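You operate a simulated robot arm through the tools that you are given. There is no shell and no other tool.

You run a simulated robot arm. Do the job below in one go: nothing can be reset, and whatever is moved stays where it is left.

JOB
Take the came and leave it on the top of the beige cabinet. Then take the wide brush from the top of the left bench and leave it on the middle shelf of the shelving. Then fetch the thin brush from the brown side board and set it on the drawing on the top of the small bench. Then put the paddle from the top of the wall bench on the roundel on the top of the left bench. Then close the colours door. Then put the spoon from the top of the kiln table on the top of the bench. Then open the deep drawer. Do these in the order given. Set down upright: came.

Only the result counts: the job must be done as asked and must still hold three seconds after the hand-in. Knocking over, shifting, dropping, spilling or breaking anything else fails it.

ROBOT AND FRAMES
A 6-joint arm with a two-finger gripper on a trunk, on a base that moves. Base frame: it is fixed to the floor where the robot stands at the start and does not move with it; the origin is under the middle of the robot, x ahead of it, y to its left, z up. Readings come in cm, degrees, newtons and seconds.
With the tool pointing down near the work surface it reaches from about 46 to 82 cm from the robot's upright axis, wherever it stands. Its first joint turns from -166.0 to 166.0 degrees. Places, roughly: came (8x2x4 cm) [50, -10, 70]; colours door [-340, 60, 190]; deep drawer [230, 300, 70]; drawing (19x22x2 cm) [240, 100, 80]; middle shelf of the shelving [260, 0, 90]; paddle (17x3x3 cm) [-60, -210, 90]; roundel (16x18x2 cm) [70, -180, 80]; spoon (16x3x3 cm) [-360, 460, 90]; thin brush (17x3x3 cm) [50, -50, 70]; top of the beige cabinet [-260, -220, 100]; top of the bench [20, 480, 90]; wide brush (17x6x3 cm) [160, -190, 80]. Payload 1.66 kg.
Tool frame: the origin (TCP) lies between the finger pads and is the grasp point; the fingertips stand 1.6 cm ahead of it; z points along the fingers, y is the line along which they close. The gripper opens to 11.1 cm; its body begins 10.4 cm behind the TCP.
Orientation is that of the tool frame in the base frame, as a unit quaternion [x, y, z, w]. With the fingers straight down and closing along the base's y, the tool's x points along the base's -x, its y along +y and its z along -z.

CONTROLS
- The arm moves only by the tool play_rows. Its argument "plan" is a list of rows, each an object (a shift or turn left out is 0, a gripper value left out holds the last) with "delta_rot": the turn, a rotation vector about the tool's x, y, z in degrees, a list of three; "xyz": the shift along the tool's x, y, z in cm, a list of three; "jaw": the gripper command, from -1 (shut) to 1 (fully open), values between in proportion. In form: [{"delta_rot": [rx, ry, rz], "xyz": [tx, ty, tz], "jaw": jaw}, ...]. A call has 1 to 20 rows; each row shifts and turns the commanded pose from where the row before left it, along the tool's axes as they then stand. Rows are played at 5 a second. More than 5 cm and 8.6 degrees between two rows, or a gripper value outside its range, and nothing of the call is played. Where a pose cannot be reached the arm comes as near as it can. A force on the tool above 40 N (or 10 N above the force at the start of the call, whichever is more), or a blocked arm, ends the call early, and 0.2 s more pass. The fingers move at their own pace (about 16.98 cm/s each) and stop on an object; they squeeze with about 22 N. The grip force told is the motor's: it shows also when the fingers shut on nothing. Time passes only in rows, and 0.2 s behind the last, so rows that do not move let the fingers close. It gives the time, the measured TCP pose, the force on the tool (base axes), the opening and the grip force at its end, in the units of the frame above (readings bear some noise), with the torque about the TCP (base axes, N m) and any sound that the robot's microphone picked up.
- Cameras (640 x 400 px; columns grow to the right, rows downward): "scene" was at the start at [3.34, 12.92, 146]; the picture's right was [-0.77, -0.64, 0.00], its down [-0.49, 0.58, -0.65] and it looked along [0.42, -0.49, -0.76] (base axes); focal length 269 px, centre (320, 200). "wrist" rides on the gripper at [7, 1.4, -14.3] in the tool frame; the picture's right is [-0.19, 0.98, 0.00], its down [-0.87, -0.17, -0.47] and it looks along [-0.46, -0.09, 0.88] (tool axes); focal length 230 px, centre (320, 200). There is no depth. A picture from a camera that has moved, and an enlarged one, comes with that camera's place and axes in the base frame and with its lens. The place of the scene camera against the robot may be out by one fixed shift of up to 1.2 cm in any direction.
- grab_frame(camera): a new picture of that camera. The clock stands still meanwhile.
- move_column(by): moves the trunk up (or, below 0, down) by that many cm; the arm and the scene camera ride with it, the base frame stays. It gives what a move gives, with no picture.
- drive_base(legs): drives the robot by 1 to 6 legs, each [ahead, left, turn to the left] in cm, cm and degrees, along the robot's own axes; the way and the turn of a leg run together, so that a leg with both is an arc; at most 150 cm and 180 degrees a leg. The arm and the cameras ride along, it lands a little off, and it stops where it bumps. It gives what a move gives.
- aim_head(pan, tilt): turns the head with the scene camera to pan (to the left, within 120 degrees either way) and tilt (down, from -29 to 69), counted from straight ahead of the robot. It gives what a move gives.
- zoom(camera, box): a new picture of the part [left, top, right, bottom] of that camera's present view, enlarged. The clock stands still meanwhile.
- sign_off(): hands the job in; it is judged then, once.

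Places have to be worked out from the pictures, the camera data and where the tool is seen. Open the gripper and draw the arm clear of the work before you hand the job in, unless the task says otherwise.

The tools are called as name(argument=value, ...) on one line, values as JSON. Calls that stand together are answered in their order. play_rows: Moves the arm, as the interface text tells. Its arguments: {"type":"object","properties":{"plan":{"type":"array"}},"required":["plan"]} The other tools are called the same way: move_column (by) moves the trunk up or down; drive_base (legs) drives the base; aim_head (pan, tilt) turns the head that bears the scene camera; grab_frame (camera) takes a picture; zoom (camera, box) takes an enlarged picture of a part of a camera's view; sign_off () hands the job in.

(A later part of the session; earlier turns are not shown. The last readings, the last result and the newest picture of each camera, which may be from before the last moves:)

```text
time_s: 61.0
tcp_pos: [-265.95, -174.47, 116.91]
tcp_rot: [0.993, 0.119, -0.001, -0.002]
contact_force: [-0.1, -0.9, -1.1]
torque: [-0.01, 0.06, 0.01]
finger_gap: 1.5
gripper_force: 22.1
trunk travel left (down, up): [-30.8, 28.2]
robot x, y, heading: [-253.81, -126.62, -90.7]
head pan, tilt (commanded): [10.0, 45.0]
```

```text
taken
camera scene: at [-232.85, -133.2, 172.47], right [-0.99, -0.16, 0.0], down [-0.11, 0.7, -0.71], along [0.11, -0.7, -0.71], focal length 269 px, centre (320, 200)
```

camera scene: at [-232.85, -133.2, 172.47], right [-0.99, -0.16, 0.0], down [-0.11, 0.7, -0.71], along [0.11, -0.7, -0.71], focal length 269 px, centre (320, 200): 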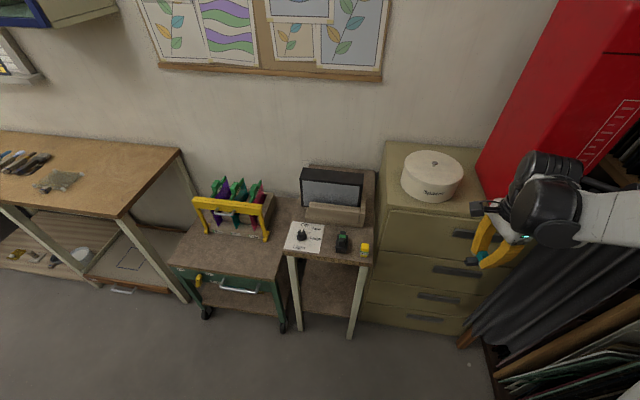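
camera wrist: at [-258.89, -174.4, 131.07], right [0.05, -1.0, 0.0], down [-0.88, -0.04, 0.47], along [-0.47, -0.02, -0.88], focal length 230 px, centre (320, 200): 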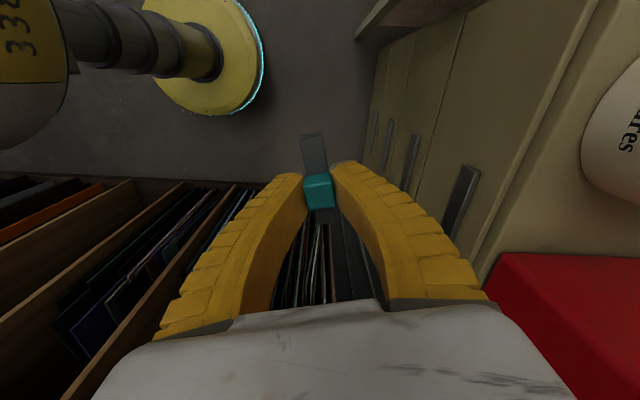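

The cabinet top is clear to see: it spans about x -246…-292, y -204…-249, with a round tin (centre ≈[-262,-221], radius 11) and a red box on its right part. The free front-left corner is a good place; I drive 14 cm closer and look again.

drive_base(legs=[[14, 0, 0.7]])

grab_frame(camera="scene")

grab_frame(camera="wrist")

```text
time_s: 62.3
tcp_pos: [-265.35, -188.47, 116.68]
tcp_rot: [0.992, 0.126, 0.0, -0.003]
contact_force: [0.0, -1.6, -0.5]
torque: [0.04, 0.03, 0.03]
finger_gap: 1.54
gripper_force: 22.7
trunk travel left (down, up): [-30.8, 28.2]
robot x, y, heading: [-253.77, -140.3, -90.1]
head pan, tilt (commanded): [10.0, 45.0]
```

```text
taken
camera scene: at [-232.84, -146.74, 172.45], right [-0.98, -0.17, 0.0], down [-0.12, 0.7, -0.71], along [0.12, -0.7, -0.71], focal length 269 px, centre (320, 200)
```

scene: 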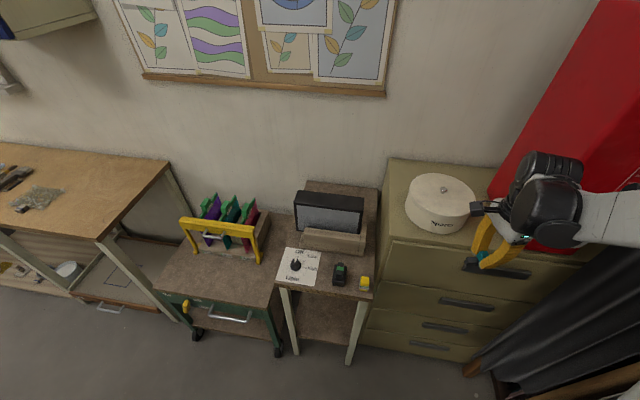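

```text
taken
camera wrist: at [-258.35, -188.19, 131.02], right [0.06, -1.0, 0.0], down [-0.88, -0.06, 0.47], along [-0.47, -0.02, -0.88], focal length 230 px, centre (320, 200)
```

wrist: 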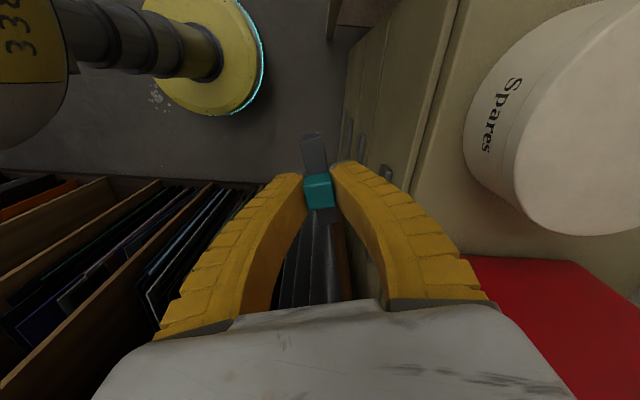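

I zoom on the cabinet top for exact edge positions.

zoom(camera="scene", box=[360, 140, 520, 260])

```text
3.33 times, centred on (440, 200) of scene
camera zoom: at [-232.84, -146.74, 172.45], right [-0.98, -0.17, 0.0], down [-0.12, 0.7, -0.71], along [0.12, -0.7, -0.71], focal length 896 px, centre (-80, 200)
```

zoom: 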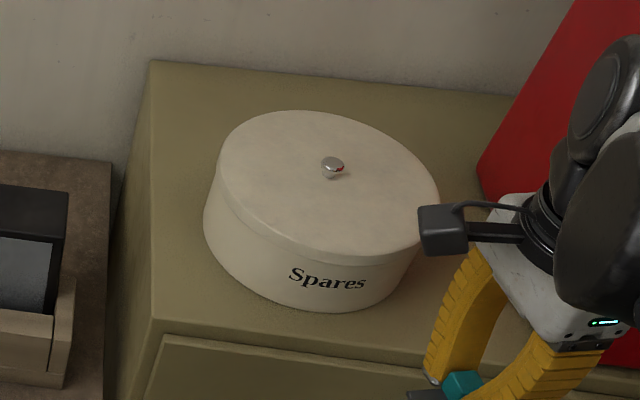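

zoom(camera="wrist", box=[360, 0, 640, 240])

```text
1.67 times, centred on (500, 120) of wrist
camera zoom: at [-258.35, -188.19, 131.02], right [0.06, -1.0, 0.0], down [-0.88, -0.06, 0.47], along [-0.47, -0.02, -0.88], focal length 384 px, centre (20, 333)
```

zoom: 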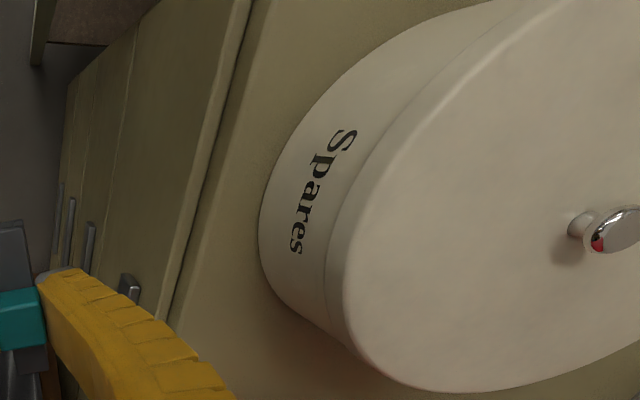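

I rotate so the came lies along the cabinet's front edge and hover over the free front-left corner (about [-251.5,-206]).

play_rows(plan=[{"delta_rot": [0, 0, 7.25]}, {"delta_rot": [0, 0, 7.25]}, {"xyz": [3.5, 0, 0]}, {"xyz": [3.5, 0, 0]}, {"xyz": [3.5, 0, 0]}, {"xyz": [3.35, 0, 0]}, {"xyz": [0, 3.5, 0]}, {"xyz": [0, 3.5, 0]}, {"xyz": [0, 3.5, 0]}, {"xyz": [0, 3.5, 0]}, {"xyz": [0, 3.3, 0]}, {}, {}])

grab_frame(camera="scene")

grab_frame(camera="wrist")

```text
time_s: 65.1
tcp_pos: [-251.67, -205.82, 116.7]
tcp_rot: [1.0, -0.001, -0.001, -0.001]
contact_force: [0.1, -0.4, -1.3]
torque: [0.02, 0.0, 0.02]
finger_gap: 1.51
gripper_force: 22.3
trunk travel left (down, up): [-30.8, 28.2]
robot x, y, heading: [-253.95, -140.83, -89.9]
head pan, tilt (commanded): [10.0, 45.0]
```

```text
taken
camera scene: at [-232.84, -146.62, 172.46], right [-0.98, -0.17, 0.0], down [-0.12, 0.7, -0.71], along [0.12, -0.7, -0.71], focal length 269 px, centre (320, 200)
```

scene: 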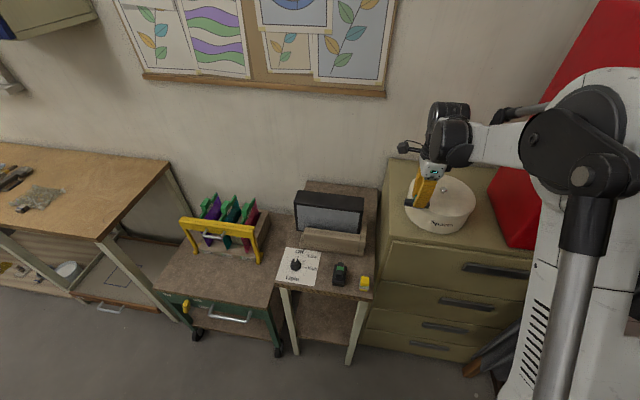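

```text
taken
camera wrist: at [-244.78, -207.26, 131.02], right [-0.19, -0.98, 0.0], down [-0.86, 0.17, 0.47], along [-0.46, 0.09, -0.88], focal length 230 px, centre (320, 200)
```

wrist: 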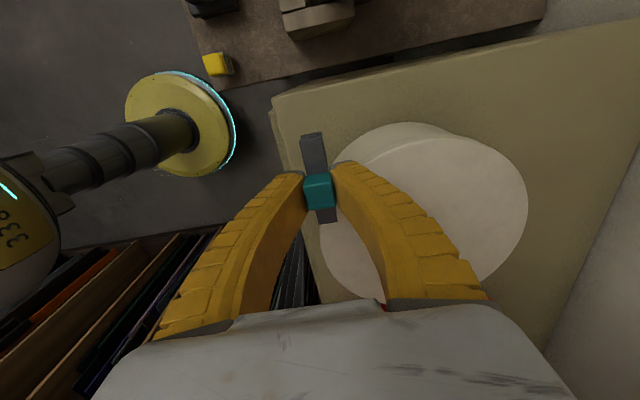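

Combining both cameras, the cabinet top is at z≈105 and the tin sits closer to the front than thought, so the corner is too tight. The area behind the tin (y≈-225…-246) is wide and free; I raise the trunk, drive 12 cm closer and hover over the left-rear area.

move_column(by=9)

drive_base(legs=[[12, 0, 0]])

grab_frame(camera="wrist")

grab_frame(camera="scene")

```text
time_s: 66.4
tcp_pos: [-251.71, -205.76, 125.75]
tcp_rot: [1.0, -0.001, -0.002, -0.001]
contact_force: [0.2, -0.1, -0.8]
torque: [-0.03, 0.02, 0.0]
finger_gap: 1.52
gripper_force: 21.7
trunk travel left (down, up): [-39.8, 19.2]
robot x, y, heading: [-253.4, -140.07, -90.2]
head pan, tilt (commanded): [10.0, 45.0]
```

```text
time_s: 67.6
tcp_pos: [-251.85, -217.64, 125.74]
tcp_rot: [1.0, -0.002, -0.001, -0.003]
contact_force: [0.7, -0.2, -0.9]
torque: [0.08, 0.01, 0.02]
finger_gap: 1.51
gripper_force: 22.4
trunk travel left (down, up): [-39.8, 19.2]
robot x, y, heading: [-253.59, -152.19, -89.8]
head pan, tilt (commanded): [10.0, 45.0]
```

```text
taken
camera wrist: at [-244.87, -219.21, 139.97], right [-0.19, -0.98, 0.0], down [-0.86, 0.17, 0.47], along [-0.46, 0.1, -0.88], focal length 230 px, centre (320, 200)
```

wrist: 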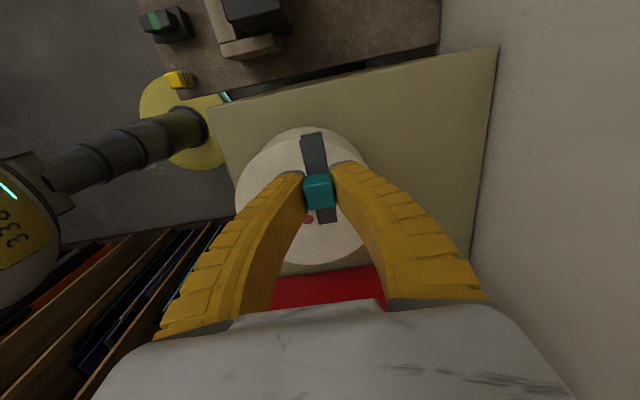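

```text
taken
camera scene: at [-232.85, -158.63, 181.46], right [-0.98, -0.17, 0.0], down [-0.12, 0.7, -0.71], along [0.12, -0.7, -0.71], focal length 269 px, centre (320, 200)
```

scene: 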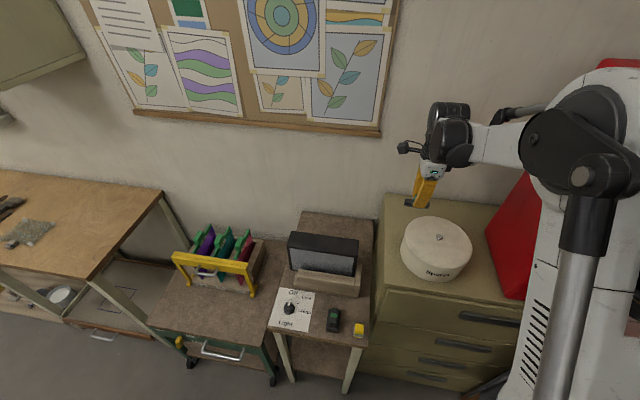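

The cabinet top spans y -202…-242 with free space behind the tin. I move the came to about [-252,-230] above it.

play_rows(plan=[{"xyz": [0, 3.2, 0]}, {"xyz": [0, 3.2, 0]}, {"xyz": [0, 3.2, 0]}, {"xyz": [0, 3.2, 0]}, {}, {}])

grab_frame(camera="wrist")

zoom(camera="scene", box=[360, 80, 520, 280])

```text
time_s: 69.0
tcp_pos: [-251.74, -230.28, 125.67]
tcp_rot: [1.0, -0.002, 0.0, -0.001]
contact_force: [-0.9, -0.3, -1.3]
torque: [0.0, 0.01, 0.04]
finger_gap: 1.5
gripper_force: 22.2
trunk travel left (down, up): [-39.8, 19.2]
robot x, y, heading: [-253.78, -151.78, -90.4]
head pan, tilt (commanded): [10.0, 45.0]
```

```text
taken
camera wrist: at [-244.74, -231.87, 140.0], right [-0.19, -0.98, 0.0], down [-0.86, 0.17, 0.47], along [-0.46, 0.09, -0.88], focal length 230 px, centre (320, 200)
```

wrist: 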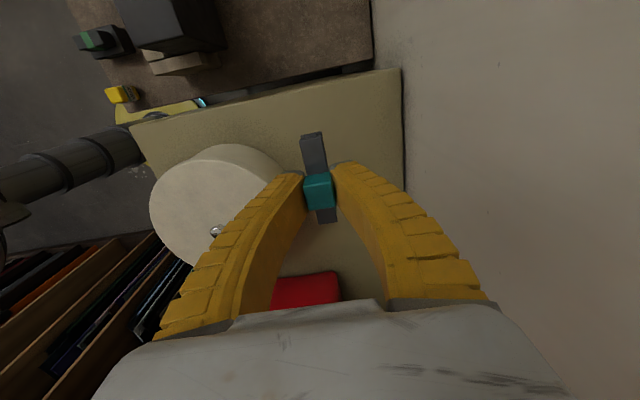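

```text
2.00 times, centred on (440, 180) of scene
camera zoom: at [-232.85, -158.54, 181.46], right [-0.98, -0.17, 0.0], down [-0.12, 0.7, -0.71], along [0.12, -0.7, -0.71], focal length 537 px, centre (80, 240)
```

zoom: 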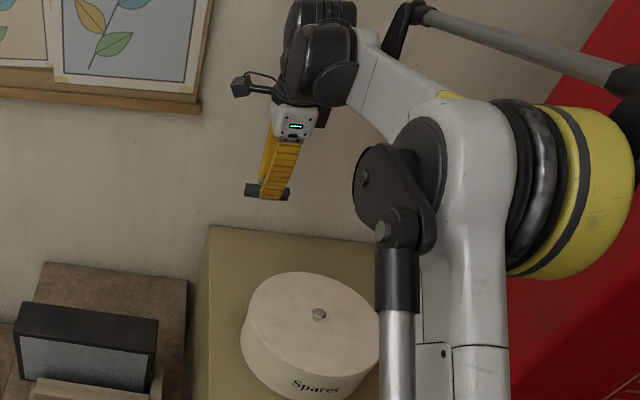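

Before descending, I check the clearance between the elbow and the red box.

aim_head(pan=-20, tilt=40)

grab_frame(camera="scene")

aim_head(pan=-60, tilt=30)

grab_frame(camera="scene")

```text
time_s: 70.0
tcp_pos: [-251.7, -230.3, 125.72]
tcp_rot: [1.0, -0.002, -0.002, -0.002]
contact_force: [-0.2, 0.3, -0.7]
torque: [-0.01, 0.0, -0.01]
finger_gap: 1.5
gripper_force: 21.9
trunk travel left (down, up): [-39.8, 19.2]
robot x, y, heading: [-253.64, -152.3, -89.9]
head pan, tilt (commanded): [-20.0, 40.0]
```

```text
taken
camera scene: at [-237.16, -158.43, 182.19], right [-0.94, 0.34, 0.0], down [0.22, 0.6, -0.77], along [-0.26, -0.72, -0.64], focal length 269 px, centre (320, 200)
```

scene: 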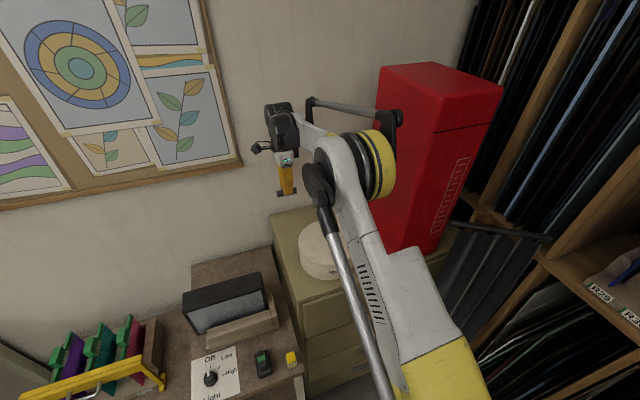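

```text
time_s: 71.0
tcp_pos: [-251.53, -230.31, 125.82]
tcp_rot: [1.0, -0.002, 0.0, -0.002]
contact_force: [0.0, 0.0, -0.5]
torque: [-0.03, -0.02, 0.01]
finger_gap: 1.51
gripper_force: 21.4
trunk travel left (down, up): [-39.8, 19.2]
robot x, y, heading: [-253.31, -152.28, -90.1]
head pan, tilt (commanded): [-60.0, 30.0]
```

```text
taken
camera scene: at [-242.09, -154.97, 183.72], right [-0.5, 0.87, 0.0], down [0.43, 0.25, -0.87], along [-0.75, -0.43, -0.5], focal length 269 px, centre (320, 200)
```

scene: 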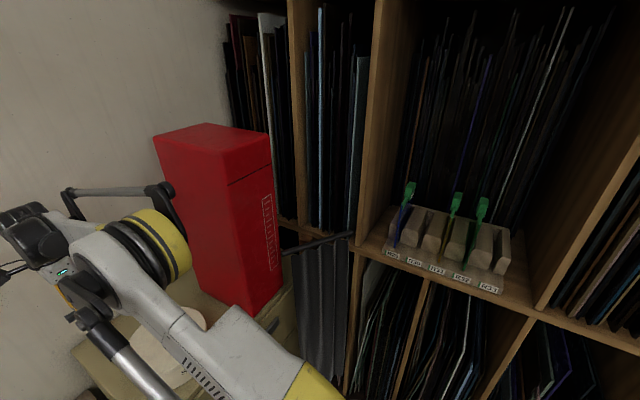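

The elbow is at about [-256,-185,162], well away from the red box. I descend toward the cabinet top, first to z≈113.5.

play_rows(plan=[{"xyz": [0, 0, 2]}, {"xyz": [0, 0, 3]}, {"xyz": [0, 0, 3]}, {"xyz": [0, 0, 2.5]}, {"xyz": [0, 0, 1.5]}, {}, {}])

grab_frame(camera="wrist")

aim_head(pan=5, tilt=40)

zoom(camera="scene", box=[360, 80, 560, 240])

```text
time_s: 72.6
tcp_pos: [-251.91, -230.47, 113.58]
tcp_rot: [1.0, -0.001, -0.001, -0.001]
contact_force: [-0.6, -0.4, -0.2]
torque: [0.01, 0.0, -0.02]
finger_gap: 1.49
gripper_force: 21.8
trunk travel left (down, up): [-39.8, 19.2]
robot x, y, heading: [-253.6, -151.94, -90.3]
head pan, tilt (commanded): [-60.0, 30.0]
```

```text
taken
camera wrist: at [-244.94, -232.0, 127.93], right [-0.19, -0.98, 0.0], down [-0.86, 0.17, 0.47], along [-0.46, 0.09, -0.88], focal length 230 px, centre (320, 200)
```

wrist: 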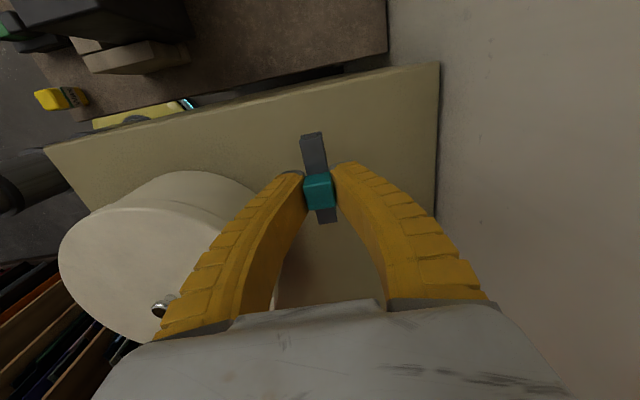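

```text
time_s: 74.0
tcp_pos: [-251.87, -230.46, 113.69]
tcp_rot: [1.0, -0.002, -0.001, -0.002]
contact_force: [0.4, -0.3, -1.3]
torque: [-0.02, 0.01, -0.01]
finger_gap: 1.5
gripper_force: 22.1
trunk travel left (down, up): [-39.8, 19.2]
robot x, y, heading: [-253.56, -152.16, -89.9]
head pan, tilt (commanded): [5.0, 40.0]
```

```text
2.50 times, centred on (460, 160) of scene
camera zoom: at [-233.53, -158.91, 182.19], right [-1.0, -0.09, 0.0], down [-0.05, 0.64, -0.77], along [0.07, -0.76, -0.64], focal length 672 px, centre (-30, 300)
```

zoom: 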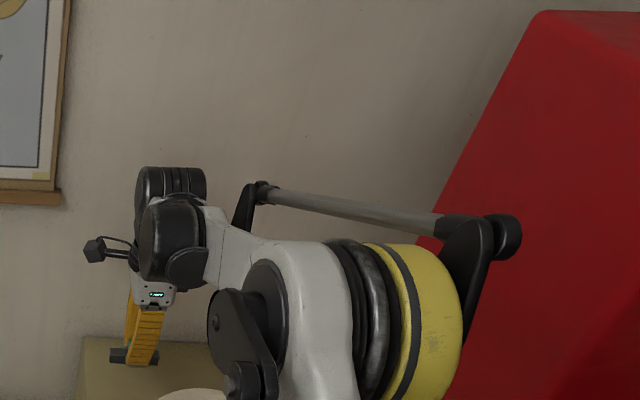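

The back corner triangulates the cabinet top at z≈102. I descend to 107.5, then creep.

play_rows(plan=[{"xyz": [0, 0, 2]}, {"xyz": [0, 0, 2]}, {"xyz": [0, 0, 1.2]}, {"xyz": [0, 0, 0.8]}, {}, {}])

grab_frame(camera="wrist")

```text
time_s: 75.4
tcp_pos: [-251.79, -230.33, 107.88]
tcp_rot: [1.0, -0.001, -0.001, -0.001]
contact_force: [0.1, 0.4, -0.6]
torque: [-0.01, -0.03, -0.02]
finger_gap: 1.5
gripper_force: 22.2
trunk travel left (down, up): [-39.8, 19.2]
robot x, y, heading: [-253.47, -152.19, -90.0]
head pan, tilt (commanded): [5.0, 40.0]
```

```text
taken
camera wrist: at [-244.86, -231.88, 122.08], right [-0.19, -0.98, 0.0], down [-0.86, 0.17, 0.47], along [-0.46, 0.09, -0.88], focal length 230 px, centre (320, 200)
```

wrist: 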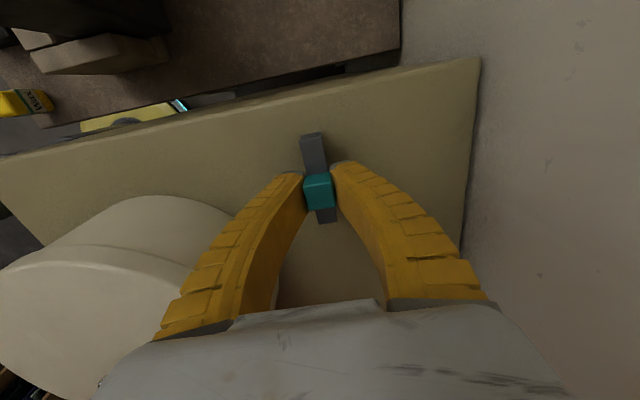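

play_rows(plan=[{"xyz": [0, 0, 0.4]}, {"xyz": [0, 0, 0.4]}, {"xyz": [0, 0, 0.3]}, {}])

play_rows(plan=[{"xyz": [0, 0, 0.3]}, {"xyz": [0, 0, 0.2]}, {}])

```text
time_s: 76.4
tcp_pos: [-251.87, -230.35, 106.74]
tcp_rot: [1.0, -0.002, -0.001, -0.002]
contact_force: [-0.1, -2.5, 8.9]
torque: [-0.05, -0.2, -0.05]
finger_gap: 1.84
gripper_force: 22.0
trunk travel left (down, up): [-39.8, 19.2]
robot x, y, heading: [-253.8, -151.99, -89.9]
head pan, tilt (commanded): [5.0, 40.0]
```

```text
time_s: 77.2
tcp_pos: [-251.85, -230.35, 106.25]
tcp_rot: [1.0, -0.002, -0.001, -0.001]
contact_force: [1.5, -7.0, 16.6]
torque: [-0.01, -0.09, -0.05]
finger_gap: 2.46
gripper_force: 22.0
trunk travel left (down, up): [-39.8, 19.2]
robot x, y, heading: [-253.47, -152.45, -90.0]
head pan, tilt (commanded): [5.0, 40.0]
```

The came's base is on the cabinet (upward force appears at TCP z≈106.7). I ease up slightly and open the fingers partly.

play_rows(plan=[{"xyz": [0, 0, -0.3]}, {}, {"jaw": -0.5}, {"jaw": -0.2}, {"jaw": -0.1}, {}, {}])

grab_frame(camera="wrist")

```text
time_s: 78.8
tcp_pos: [-251.71, -230.36, 106.5]
tcp_rot: [1.0, -0.001, -0.001, -0.001]
contact_force: [0.1, -0.6, -0.3]
torque: [-0.03, 0.03, 0.02]
finger_gap: 5.23
gripper_force: 1.1
trunk travel left (down, up): [-39.8, 19.2]
robot x, y, heading: [-253.79, -152.09, -90.1]
head pan, tilt (commanded): [5.0, 40.0]
```

```text
taken
camera wrist: at [-244.89, -231.86, 120.72], right [-0.19, -0.98, 0.0], down [-0.86, 0.17, 0.47], along [-0.46, 0.09, -0.88], focal length 230 px, centre (320, 200)
```

wrist: 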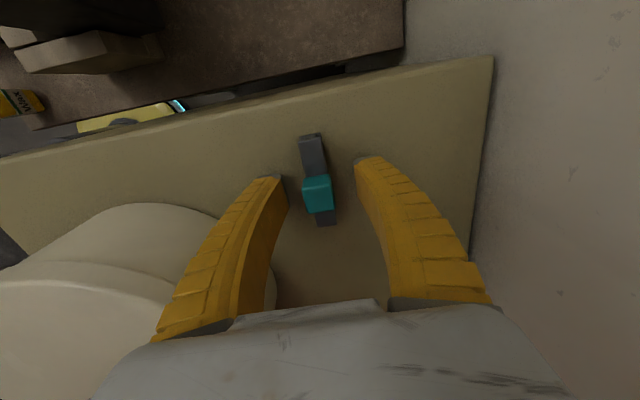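

The came stands upright on the cabinet, clear of the fingers. I raise the arm straight up and verify.

play_rows(plan=[{"xyz": [0, 0, -1.5]}, {"xyz": [0, 0, -2.5]}, {"xyz": [0, 0, -3.5]}, {"xyz": [0, 0, -4]}, {"xyz": [0, 0, -4]}, {"xyz": [0, 0, -4]}, {"xyz": [0, 0, -4]}, {}])

grab_frame(camera="wrist")

```text
time_s: 80.6
tcp_pos: [-251.53, -230.32, 130.02]
tcp_rot: [1.0, -0.002, -0.002, -0.002]
contact_force: [-0.1, -0.5, 0.5]
torque: [0.01, 0.01, 0.02]
finger_gap: 5.22
gripper_force: 1.6
trunk travel left (down, up): [-39.8, 19.2]
robot x, y, heading: [-253.71, -152.11, -90.2]
head pan, tilt (commanded): [5.0, 40.0]
```

```text
taken
camera wrist: at [-244.61, -231.81, 144.17], right [-0.19, -0.98, 0.0], down [-0.86, 0.17, 0.47], along [-0.46, 0.09, -0.88], focal length 230 px, centre (320, 200)
```

wrist: 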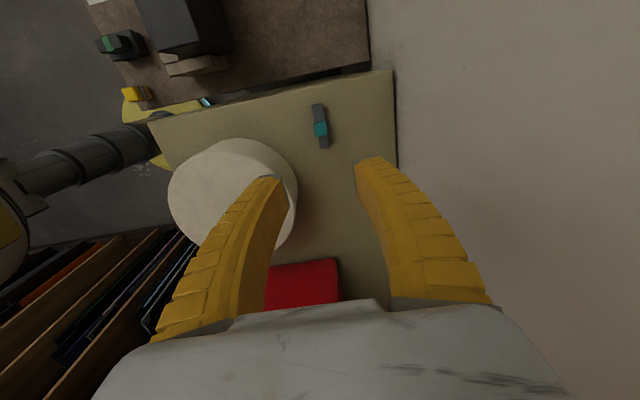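

The came is done: upright, behind the tin. Next is the wide brush on the left bench at about [160,-190]. I back off, pull the arm in, and travel along the corridor toward +x.

drive_base(legs=[[-27, 0, 0]])

play_rows(plan=[{"xyz": [0, -4, 0]}, {"xyz": [0, -4, 0]}, {"xyz": [0, -4, 0]}, {"xyz": [0, -4, 0]}, {"xyz": [0, -4, 0]}, {"xyz": [0, -4, 0]}, {}])

drive_base(legs=[[0, 145, 0], [0, 100, 0]])

aim_head(pan=50, tilt=35)

grab_frame(camera="scene")

```text
time_s: 82.5
tcp_pos: [-251.43, -202.95, 129.96]
tcp_rot: [1.0, 0.0, -0.001, -0.002]
contact_force: [0.7, 0.9, 0.7]
torque: [-0.01, 0.0, -0.03]
finger_gap: 5.24
gripper_force: 1.2
trunk travel left (down, up): [-39.8, 19.2]
robot x, y, heading: [-254.01, -125.27, -90.0]
head pan, tilt (commanded): [5.0, 40.0]
```

```text
time_s: 84.1
tcp_pos: [-251.27, -178.86, 129.89]
tcp_rot: [1.0, -0.001, -0.001, -0.001]
contact_force: [0.0, 0.2, 0.7]
torque: [0.05, -0.03, -0.01]
finger_gap: 5.19
gripper_force: 1.8
trunk travel left (down, up): [-39.8, 19.2]
robot x, y, heading: [-253.33, -125.03, -89.7]
head pan, tilt (commanded): [5.0, 40.0]
```

```text
time_s: 96.2
tcp_pos: [-1.33, -172.55, 129.94]
tcp_rot: [1.0, 0.02, -0.001, -0.001]
contact_force: [0.6, -0.9, 0.0]
torque: [0.02, 0.02, 0.02]
finger_gap: 5.21
gripper_force: 1.7
trunk travel left (down, up): [-39.8, 19.2]
robot x, y, heading: [-6.15, -119.0, -87.7]
head pan, tilt (commanded): [5.0, 40.0]
```

```text
time_s: 97.3
tcp_pos: [-1.43, -172.57, 130.09]
tcp_rot: [1.0, 0.02, 0.0, -0.003]
contact_force: [-0.3, -0.5, 0.1]
torque: [0.0, 0.02, 0.01]
finger_gap: 5.23
gripper_force: 1.7
trunk travel left (down, up): [-39.8, 19.2]
robot x, y, heading: [-5.85, -118.59, -87.6]
head pan, tilt (commanded): [50.0, 35.0]
```

```text
taken
camera scene: at [20.31, -121.61, 182.95], right [-0.61, -0.79, 0.0], down [-0.45, 0.35, -0.82], along [0.65, -0.5, -0.57], focal length 269 px, centre (320, 200)
```

scene: 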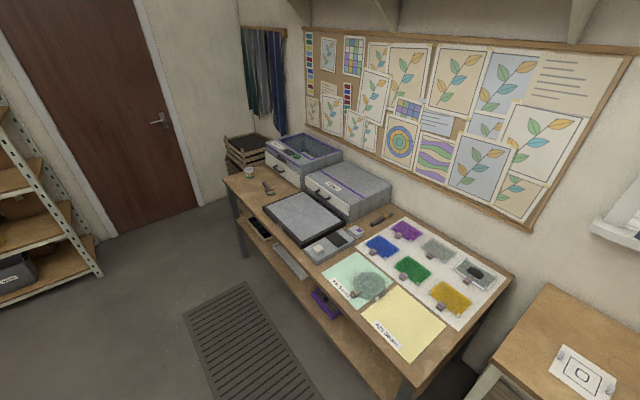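

The left bench is in view; I zoom on it to find the wide brush and the roundel.

zoom(camera="scene", box=[220, 140, 380, 260])

zoom(camera="scene", box=[300, 200, 520, 365])

```text
3.33 times, centred on (300, 200) of scene
camera zoom: at [20.31, -121.61, 182.95], right [-0.61, -0.79, 0.0], down [-0.45, 0.35, -0.82], along [0.65, -0.5, -0.57], focal length 896 px, centre (387, 200)
```

zoom: 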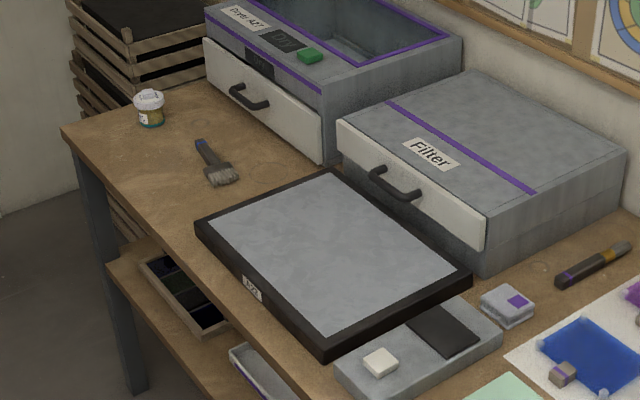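

```text
2.42 times, centred on (410, 282) of scene
camera zoom: at [20.31, -121.61, 182.95], right [-0.61, -0.79, 0.0], down [-0.45, 0.35, -0.82], along [0.65, -0.5, -0.57], focal length 651 px, centre (102, 0)
```

zoom: 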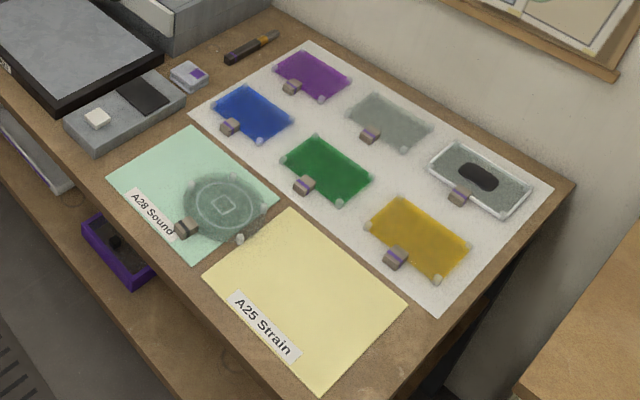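

The wide brush lies near [170,-190] with its handle toward +x; the roundel is the glass disc on the mint sheet near [75,-180]. I drive along to face the brush.

drive_base(legs=[[5, 0, -2.4], [0, 140, 0], [0, 34, 0]])

grab_frame(camera="wrist")

aim_head(pan=15, tilt=50)

grab_frame(camera="scene")

```text
time_s: 106.7
tcp_pos: [168.25, -180.16, 129.78]
tcp_rot: [1.0, -0.017, 0.0, -0.002]
contact_force: [0.5, 0.1, 0.2]
torque: [0.01, 0.04, 0.02]
finger_gap: 5.21
gripper_force: 1.8
trunk travel left (down, up): [-39.8, 19.2]
robot x, y, heading: [167.58, -126.33, -91.7]
head pan, tilt (commanded): [50.0, 35.0]
```

```text
taken
camera wrist: at [175.08, -181.83, 144.22], right [-0.22, -0.97, 0.0], down [-0.86, 0.2, 0.47], along [-0.46, 0.11, -0.88], focal length 230 px, centre (320, 200)
```

wrist: 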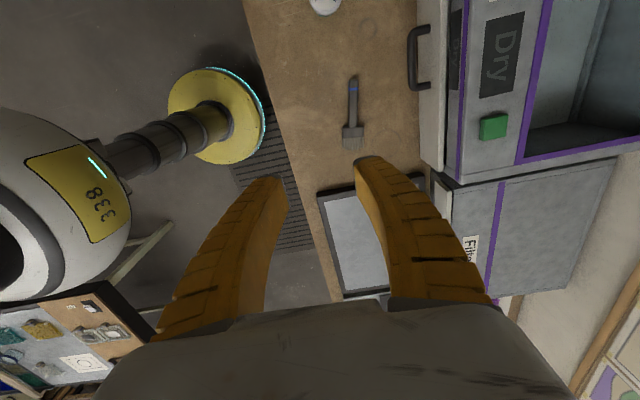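

```text
time_s: 107.7
tcp_pos: [168.12, -180.04, 129.97]
tcp_rot: [1.0, -0.018, -0.001, -0.002]
contact_force: [0.0, -1.0, 0.0]
torque: [0.01, 0.02, 0.01]
finger_gap: 5.23
gripper_force: 1.4
trunk travel left (down, up): [-39.8, 19.2]
robot x, y, heading: [167.64, -126.17, -91.8]
head pan, tilt (commanded): [15.0, 50.0]
```

```text
taken
camera scene: at [188.79, -132.57, 180.77], right [-0.97, -0.23, 0.0], down [-0.17, 0.75, -0.64], along [0.15, -0.63, -0.77], focal length 269 px, centre (320, 200)
```

scene: 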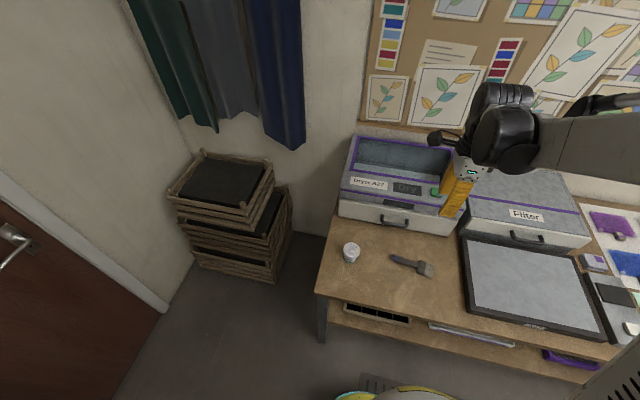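

The wide brush lies from about [172.6,-189] (handle tip) to [156,-186] (bristles). I lower the trunk and look from closer.

move_column(by=-27)

play_rows(plan=[{"xyz": [0, 3, 0], "jaw": 0.2}, {"xyz": [0, 3, 0]}, {"xyz": [0, 0, 0]}, {}])

zoom(camera="wrist", box=[220, 20, 460, 200])

zoom(camera="scene", box=[340, 140, 500, 260])

```text
time_s: 110.4
tcp_pos: [168.17, -180.19, 103.0]
tcp_rot: [1.0, -0.017, 0.0, -0.003]
contact_force: [0.0, 0.6, -0.1]
torque: [-0.03, -0.02, 0.03]
finger_gap: 5.22
gripper_force: 1.2
trunk travel left (down, up): [-12.8, 46.2]
robot x, y, heading: [167.99, -126.07, -91.7]
head pan, tilt (commanded): [15.0, 50.0]
```

```text
time_s: 111.4
tcp_pos: [167.82, -186.2, 102.88]
tcp_rot: [1.0, -0.017, -0.001, -0.003]
contact_force: [0.4, 0.1, -0.3]
torque: [0.01, -0.04, -0.01]
finger_gap: 6.85
gripper_force: 1.0
trunk travel left (down, up): [-12.8, 46.2]
robot x, y, heading: [167.62, -126.45, -91.6]
head pan, tilt (commanded): [15.0, 50.0]
```

```text
2.22 times, centred on (340, 110) of wrist
camera zoom: at [174.74, -187.91, 117.21], right [-0.22, -0.97, 0.0], down [-0.86, 0.2, 0.47], along [-0.46, 0.11, -0.88], focal length 511 px, centre (276, 400)
```

zoom: 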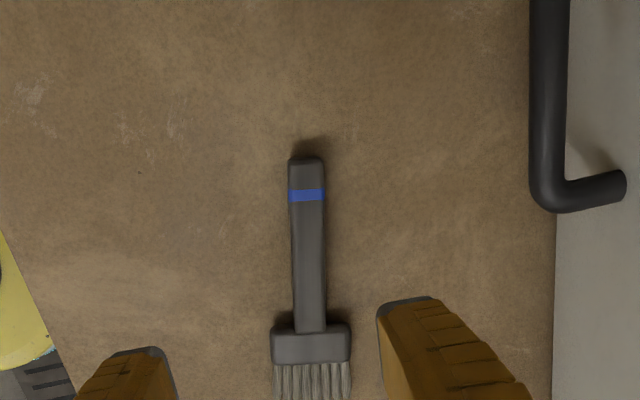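

```text
3.33 times, centred on (420, 200) of scene
camera zoom: at [188.77, -132.56, 153.77], right [-0.97, -0.23, 0.0], down [-0.17, 0.75, -0.64], along [0.15, -0.63, -0.77], focal length 896 px, centre (-13, 200)
```

zoom: 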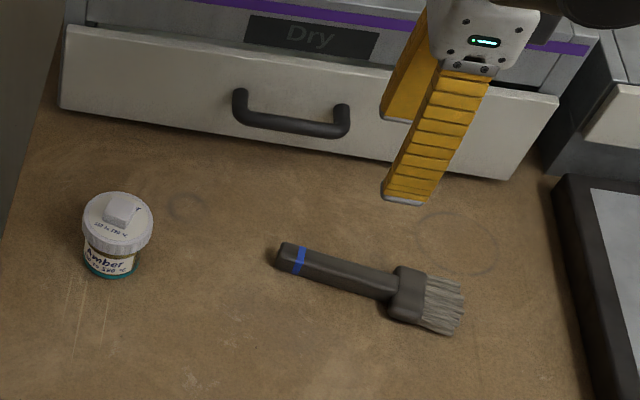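

I align with the handle (turn 8.5°), move over the grip point near [164.8,-187.9] and descend partway.

play_rows(plan=[{"delta_rot": [0, 0, 8.5]}, {"xyz": [-2.66, 2.22, 0]}, {"xyz": [0, 0, 4]}, {"xyz": [0, 0, 4]}, {"xyz": [0, 0, 4]}, {"xyz": [0, 0, 3]}, {}, {}])

grab_frame(camera="wrist")

zoom(camera="scene", box=[340, 140, 500, 260])

```text
time_s: 113.2
tcp_pos: [164.99, -187.85, 88.07]
tcp_rot: [0.996, -0.092, -0.001, -0.003]
contact_force: [-0.3, -0.5, -0.6]
torque: [-0.01, -0.04, 0.01]
finger_gap: 6.81
gripper_force: 1.3
trunk travel left (down, up): [-12.8, 46.2]
robot x, y, heading: [167.48, -126.25, -92.0]
head pan, tilt (commanded): [15.0, 50.0]
```

```text
taken
camera wrist: at [171.54, -190.52, 102.23], right [-0.37, -0.93, 0.0], down [-0.82, 0.32, 0.47], along [-0.44, 0.18, -0.88], focal length 230 px, centre (320, 200)
```

wrist: 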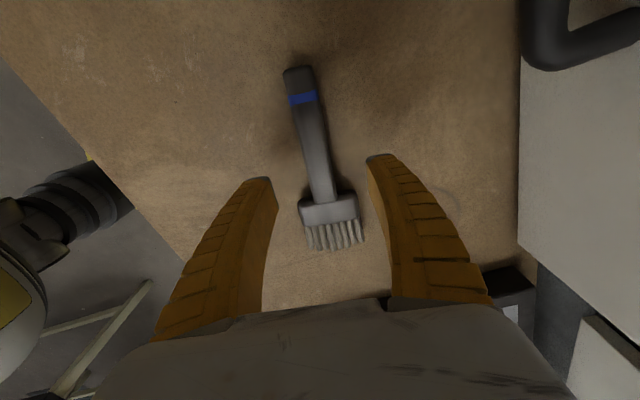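

```text
3.33 times, centred on (420, 200) of scene
camera zoom: at [188.77, -132.56, 153.77], right [-0.97, -0.23, 0.0], down [-0.17, 0.75, -0.64], along [0.15, -0.63, -0.77], focal length 896 px, centre (-13, 200)
```

zoom: 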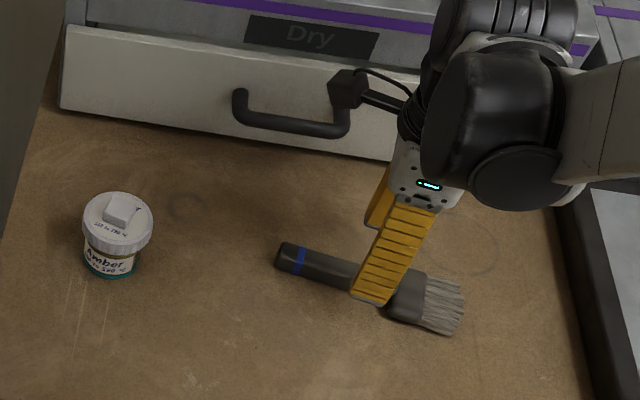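

Alignment is good. I descend around the handle and creep to the right depth.

play_rows(plan=[{"xyz": [0, -0.2, 2.5]}, {"xyz": [0, 0, 2]}, {"xyz": [0, 0, 0.8]}, {"xyz": [0, 0, 0.5]}, {"xyz": [0, 0, 0.4]}, {"xyz": [0, 0, 0.3]}, {}])

grab_frame(camera="wrist")

zoom(camera="scene", box=[340, 140, 500, 260])

```text
time_s: 114.0
tcp_pos: [165.09, -187.89, 83.51]
tcp_rot: [0.996, -0.092, 0.0, 0.0]
contact_force: [-0.4, 2.3, 28.3]
torque: [0.04, -0.09, 0.1]
finger_gap: 1.37
gripper_force: 34.2
trunk travel left (down, up): [-12.8, 46.2]
robot x, y, heading: [167.36, -126.46, -92.1]
head pan, tilt (commanded): [15.0, 50.0]
stopped in row 3: the force on the tool passed its limit at 54 N (the readings are from after the stop); the commanded pose is now the measured one
```

```text
taken
camera wrist: at [171.57, -190.4, 97.73], right [-0.37, -0.93, 0.0], down [-0.82, 0.32, 0.47], along [-0.44, 0.17, -0.88], focal length 230 px, centre (320, 200)
```

wrist: 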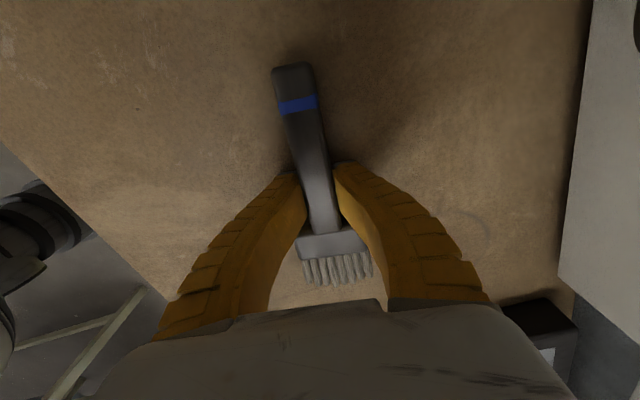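

```text
3.33 times, centred on (420, 200) of scene
camera zoom: at [188.78, -132.41, 153.81], right [-0.97, -0.23, 0.0], down [-0.17, 0.75, -0.64], along [0.15, -0.63, -0.77], focal length 896 px, centre (-13, 200)
```

zoom: 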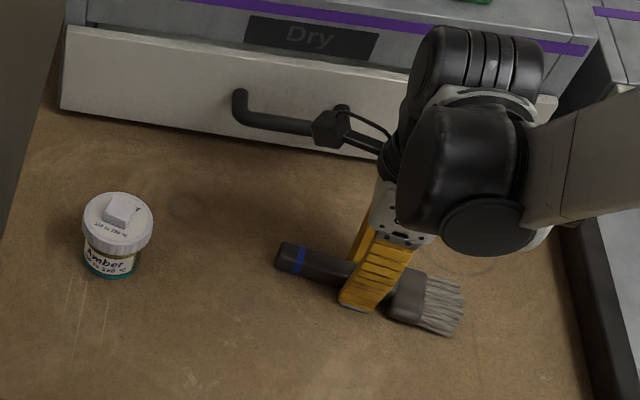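

The fingertips touched the bench (surface ≈82) and were bent inward onto the handle. I raise 0.8 cm to relieve the force, then look.

play_rows(plan=[{"xyz": [0, 0, -0.4], "jaw": 0.2}, {"xyz": [0, 0, -0.4]}, {}, {}])

grab_frame(camera="wrist")

```text
time_s: 115.0
tcp_pos: [164.94, -187.74, 84.1]
tcp_rot: [0.996, -0.092, 0.0, 0.0]
contact_force: [-0.3, 0.2, -1.2]
torque: [0.01, -0.02, 0.01]
finger_gap: 6.85
gripper_force: 1.8
trunk travel left (down, up): [-12.8, 46.2]
robot x, y, heading: [167.11, -126.36, -91.9]
head pan, tilt (commanded): [15.0, 50.0]
```

```text
taken
camera wrist: at [171.59, -190.5, 98.37], right [-0.37, -0.93, 0.0], down [-0.82, 0.32, 0.47], along [-0.44, 0.17, -0.88], focal length 230 px, centre (320, 200)
```

wrist: 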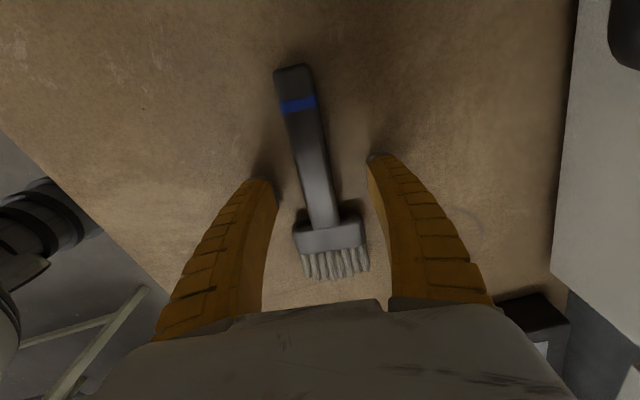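

Fingers straddle the handle with tips just above the bench. I close now and lift gently.

play_rows(plan=[{"jaw": -0.5}, {"jaw": -1}, {}, {}, {}])

grab_frame(camera="wrist")

play_rows(plan=[{"xyz": [0, 0, -0.5]}, {"xyz": [0, 0, -0.8]}, {"xyz": [0, 0, -1.2]}, {"xyz": [0, 0, -1.5]}, {"xyz": [0, 0, -2]}, {}, {}])

grab_frame(camera="wrist")

```text
time_s: 116.2
tcp_pos: [165.04, -187.74, 84.06]
tcp_rot: [0.996, -0.092, -0.001, 0.0]
contact_force: [0.3, -2.0, 5.0]
torque: [-0.01, -0.01, 0.06]
finger_gap: 1.93
gripper_force: 22.0
trunk travel left (down, up): [-12.8, 46.2]
robot x, y, heading: [167.44, -126.34, -92.1]
head pan, tilt (commanded): [15.0, 50.0]
```

```text
taken
camera wrist: at [171.59, -190.48, 98.39], right [-0.37, -0.93, 0.0], down [-0.82, 0.32, 0.47], along [-0.44, 0.17, -0.88], focal length 230 px, centre (320, 200)
```

wrist: 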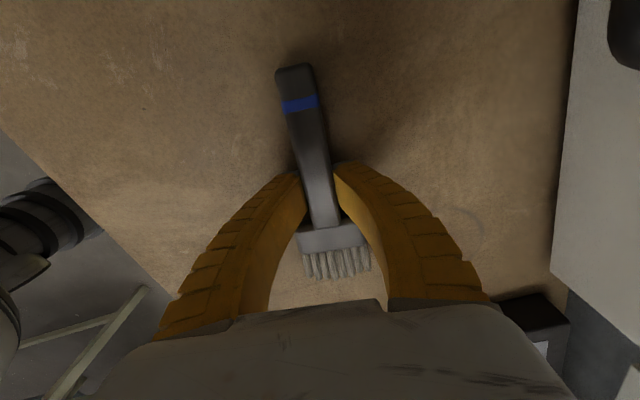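

```text
time_s: 117.8
tcp_pos: [165.16, -187.75, 90.1]
tcp_rot: [0.996, -0.092, -0.001, 0.0]
contact_force: [0.0, -0.1, -1.0]
torque: [-0.01, 0.01, -0.01]
finger_gap: 1.7
gripper_force: 21.6
trunk travel left (down, up): [-12.8, 46.2]
robot x, y, heading: [167.92, -126.52, -92.1]
head pan, tilt (commanded): [15.0, 50.0]
```

```text
taken
camera wrist: at [171.68, -190.51, 104.41], right [-0.37, -0.93, 0.0], down [-0.82, 0.32, 0.47], along [-0.44, 0.17, -0.88], focal length 230 px, centre (320, 200)
```

wrist: 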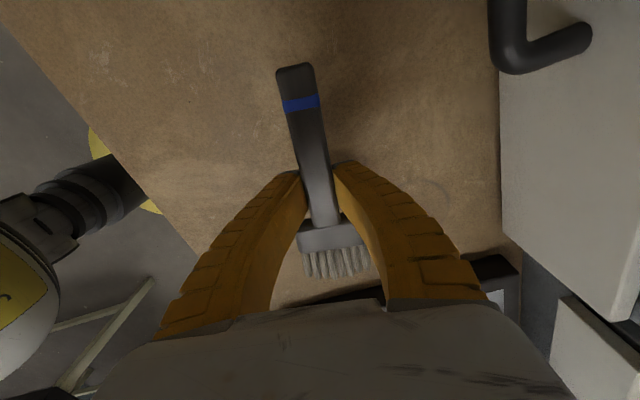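

The wide brush is held. Now I lift it higher and look toward the shelving to judge the middle shelf's height and free space.

play_rows(plan=[{"xyz": [0, -2, -3]}, {"xyz": [0, -2, -3]}, {"xyz": [0, -2, -3]}, {"xyz": [0, -2, -3]}, {}])

aim_head(pan=112, tilt=20)

grab_frame(camera="scene")

```text
time_s: 119.0
tcp_pos: [166.59, -180.02, 102.19]
tcp_rot: [0.996, -0.091, 0.0, -0.001]
contact_force: [0.9, 0.3, 0.0]
torque: [0.01, -0.02, 0.02]
finger_gap: 1.69
gripper_force: 22.0
trunk travel left (down, up): [-12.8, 46.2]
robot x, y, heading: [167.74, -126.57, -91.9]
head pan, tilt (commanded): [15.0, 50.0]
```

```text
time_s: 120.7
tcp_pos: [166.59, -180.02, 102.16]
tcp_rot: [0.996, -0.091, -0.001, -0.001]
contact_force: [-0.5, -0.4, -1.1]
torque: [-0.01, 0.02, -0.01]
finger_gap: 1.69
gripper_force: 21.3
trunk travel left (down, up): [-12.8, 46.2]
robot x, y, heading: [167.53, -126.56, -91.8]
head pan, tilt (commanded): [112.0, 20.0]
```

```text
taken
camera scene: at [195.77, -121.9, 158.33], right [0.34, -0.94, 0.0], down [-0.32, -0.12, -0.94], along [0.88, 0.32, -0.34], focal length 269 px, centre (320, 200)
```

scene: 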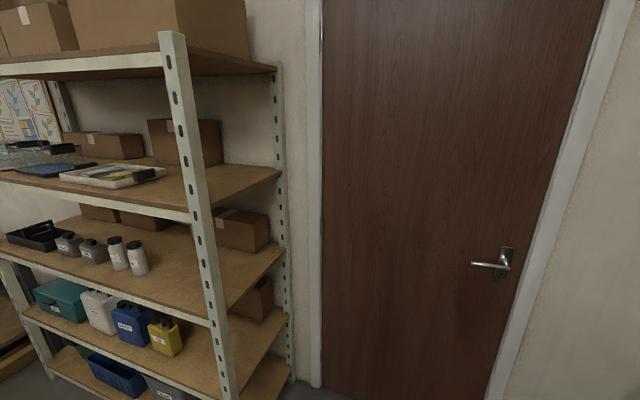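

The middle shelf is at z≈91 with the next shelf's beam at ≈123, too low for a vertical wrist. I'll set the brush down on the bench turned end-on, and regrasp it with the gripper leaning forward so it can be slid onto the shelf level. First I turn it 98° in the air.

play_rows(plan=[{"delta_rot": [0, 0, -8.2]}, {"delta_rot": [0, 0, -8.2]}, {"delta_rot": [0, 0, -8.2]}, {"delta_rot": [0, 0, -8.2]}, {"delta_rot": [0, 0, -8.2]}, {"delta_rot": [0, 0, -8.2]}, {"delta_rot": [0, 0, -8.2]}, {"delta_rot": [0, 0, -8.2]}, {"delta_rot": [0, 0, -8.2]}, {"delta_rot": [0, 0, -8.2]}, {"delta_rot": [0, 0, -8.2]}, {"delta_rot": [0, 0, -8.2]}, {}, {}])

aim_head(pan=15, tilt=55)

grab_frame(camera="scene")

grab_frame(camera="wrist")

```text
time_s: 123.7
tcp_pos: [166.45, -180.04, 102.04]
tcp_rot: [0.719, 0.695, 0.0, -0.001]
contact_force: [0.5, 0.7, -0.1]
torque: [-0.01, 0.0, -0.02]
finger_gap: 1.7
gripper_force: 22.0
trunk travel left (down, up): [-12.8, 46.2]
robot x, y, heading: [167.75, -126.11, -91.9]
head pan, tilt (commanded): [112.0, 20.0]
```

```text
time_s: 125.4
tcp_pos: [166.43, -179.98, 102.1]
tcp_rot: [0.72, 0.694, 0.0, -0.001]
contact_force: [-0.8, 0.5, -0.1]
torque: [-0.02, 0.01, -0.02]
finger_gap: 1.73
gripper_force: 22.4
trunk travel left (down, up): [-12.8, 46.2]
robot x, y, heading: [167.76, -126.42, -91.6]
head pan, tilt (commanded): [15.0, 55.0]
```

```text
taken
camera scene: at [188.67, -132.12, 153.12], right [-0.97, -0.23, 0.0], down [-0.19, 0.8, -0.57], along [0.13, -0.56, -0.82], focal length 269 px, centre (320, 200)
```

scene: 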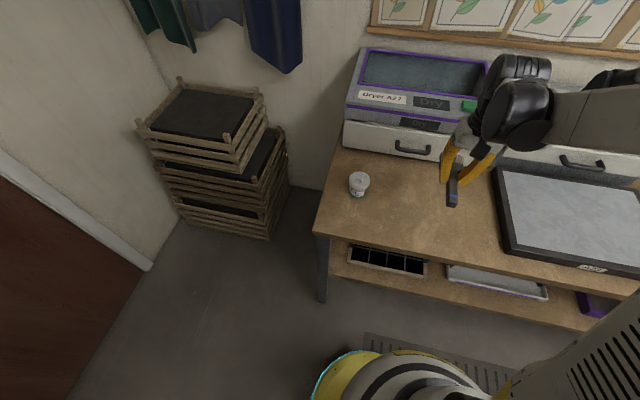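

```text
taken
camera wrist: at [167.99, -173.16, 116.4], right [0.97, -0.23, 0.0], down [-0.2, -0.86, 0.47], along [-0.11, -0.46, -0.88], focal length 230 px, centre (320, 200)
```

wrist: 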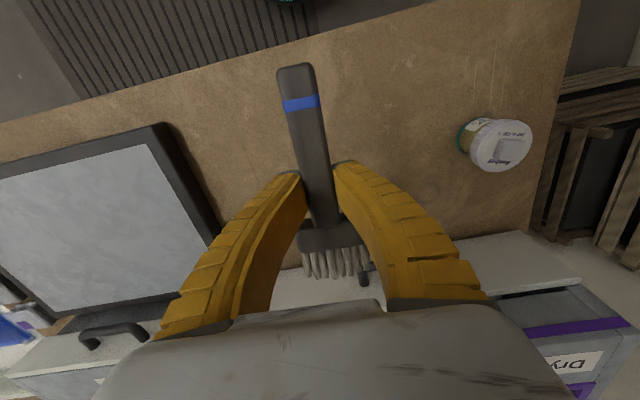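

Brush is now end-on. I move 3 cm further in and lower it to the bench, slowing near contact (expected at TCP z≈84.1).

play_rows(plan=[{"xyz": [-3, 0, 2]}, {"xyz": [0, 0, 4]}, {"xyz": [0, 0, 4]}, {"xyz": [0, 0, 3]}, {"xyz": [0, 0, 2]}, {"xyz": [0, 0, 1.2]}, {"xyz": [0, 0, 0.6]}, {"xyz": [0, 0, 0.4]}, {}])

play_rows(plan=[{"xyz": [0, 0, 0.3]}, {"xyz": [0, 0, 0.3]}, {}])

```text
time_s: 127.4
tcp_pos: [166.34, -182.72, 85.01]
tcp_rot: [0.72, 0.694, 0.0, -0.001]
contact_force: [0.8, 0.6, -0.5]
torque: [0.01, 0.0, 0.01]
finger_gap: 1.72
gripper_force: 22.4
trunk travel left (down, up): [-12.8, 46.2]
robot x, y, heading: [167.6, -126.04, -91.9]
head pan, tilt (commanded): [15.0, 55.0]
```

```text
time_s: 128.2
tcp_pos: [166.34, -182.87, 84.3]
tcp_rot: [0.72, 0.694, 0.001, -0.001]
contact_force: [-0.4, 0.4, -1.4]
torque: [0.02, 0.0, -0.02]
finger_gap: 1.7
gripper_force: 22.6
trunk travel left (down, up): [-12.8, 46.2]
robot x, y, heading: [167.35, -126.1, -92.2]
head pan, tilt (commanded): [15.0, 55.0]
```

play_rows(plan=[{"xyz": [0, 0, 0.25]}, {}, {}])

play_rows(plan=[{"xyz": [0, 0, 0.2]}, {}])

```text
time_s: 129.0
tcp_pos: [166.32, -182.92, 84.17]
tcp_rot: [0.72, 0.694, 0.0, -0.002]
contact_force: [-0.3, -1.6, 6.2]
torque: [-0.21, -0.02, 0.0]
finger_gap: 1.95
gripper_force: 22.4
trunk travel left (down, up): [-12.8, 46.2]
robot x, y, heading: [167.2, -126.36, -91.9]
head pan, tilt (commanded): [15.0, 55.0]
```

```text
time_s: 129.6
tcp_pos: [166.35, -182.86, 83.95]
tcp_rot: [0.72, 0.694, -0.001, 0.0]
contact_force: [-2.6, -1.1, 10.7]
torque: [-0.03, 0.02, 0.01]
finger_gap: 2.22
gripper_force: 21.8
trunk travel left (down, up): [-12.8, 46.2]
robot x, y, heading: [167.74, -126.54, -91.8]
head pan, tilt (commanded): [15.0, 55.0]
```

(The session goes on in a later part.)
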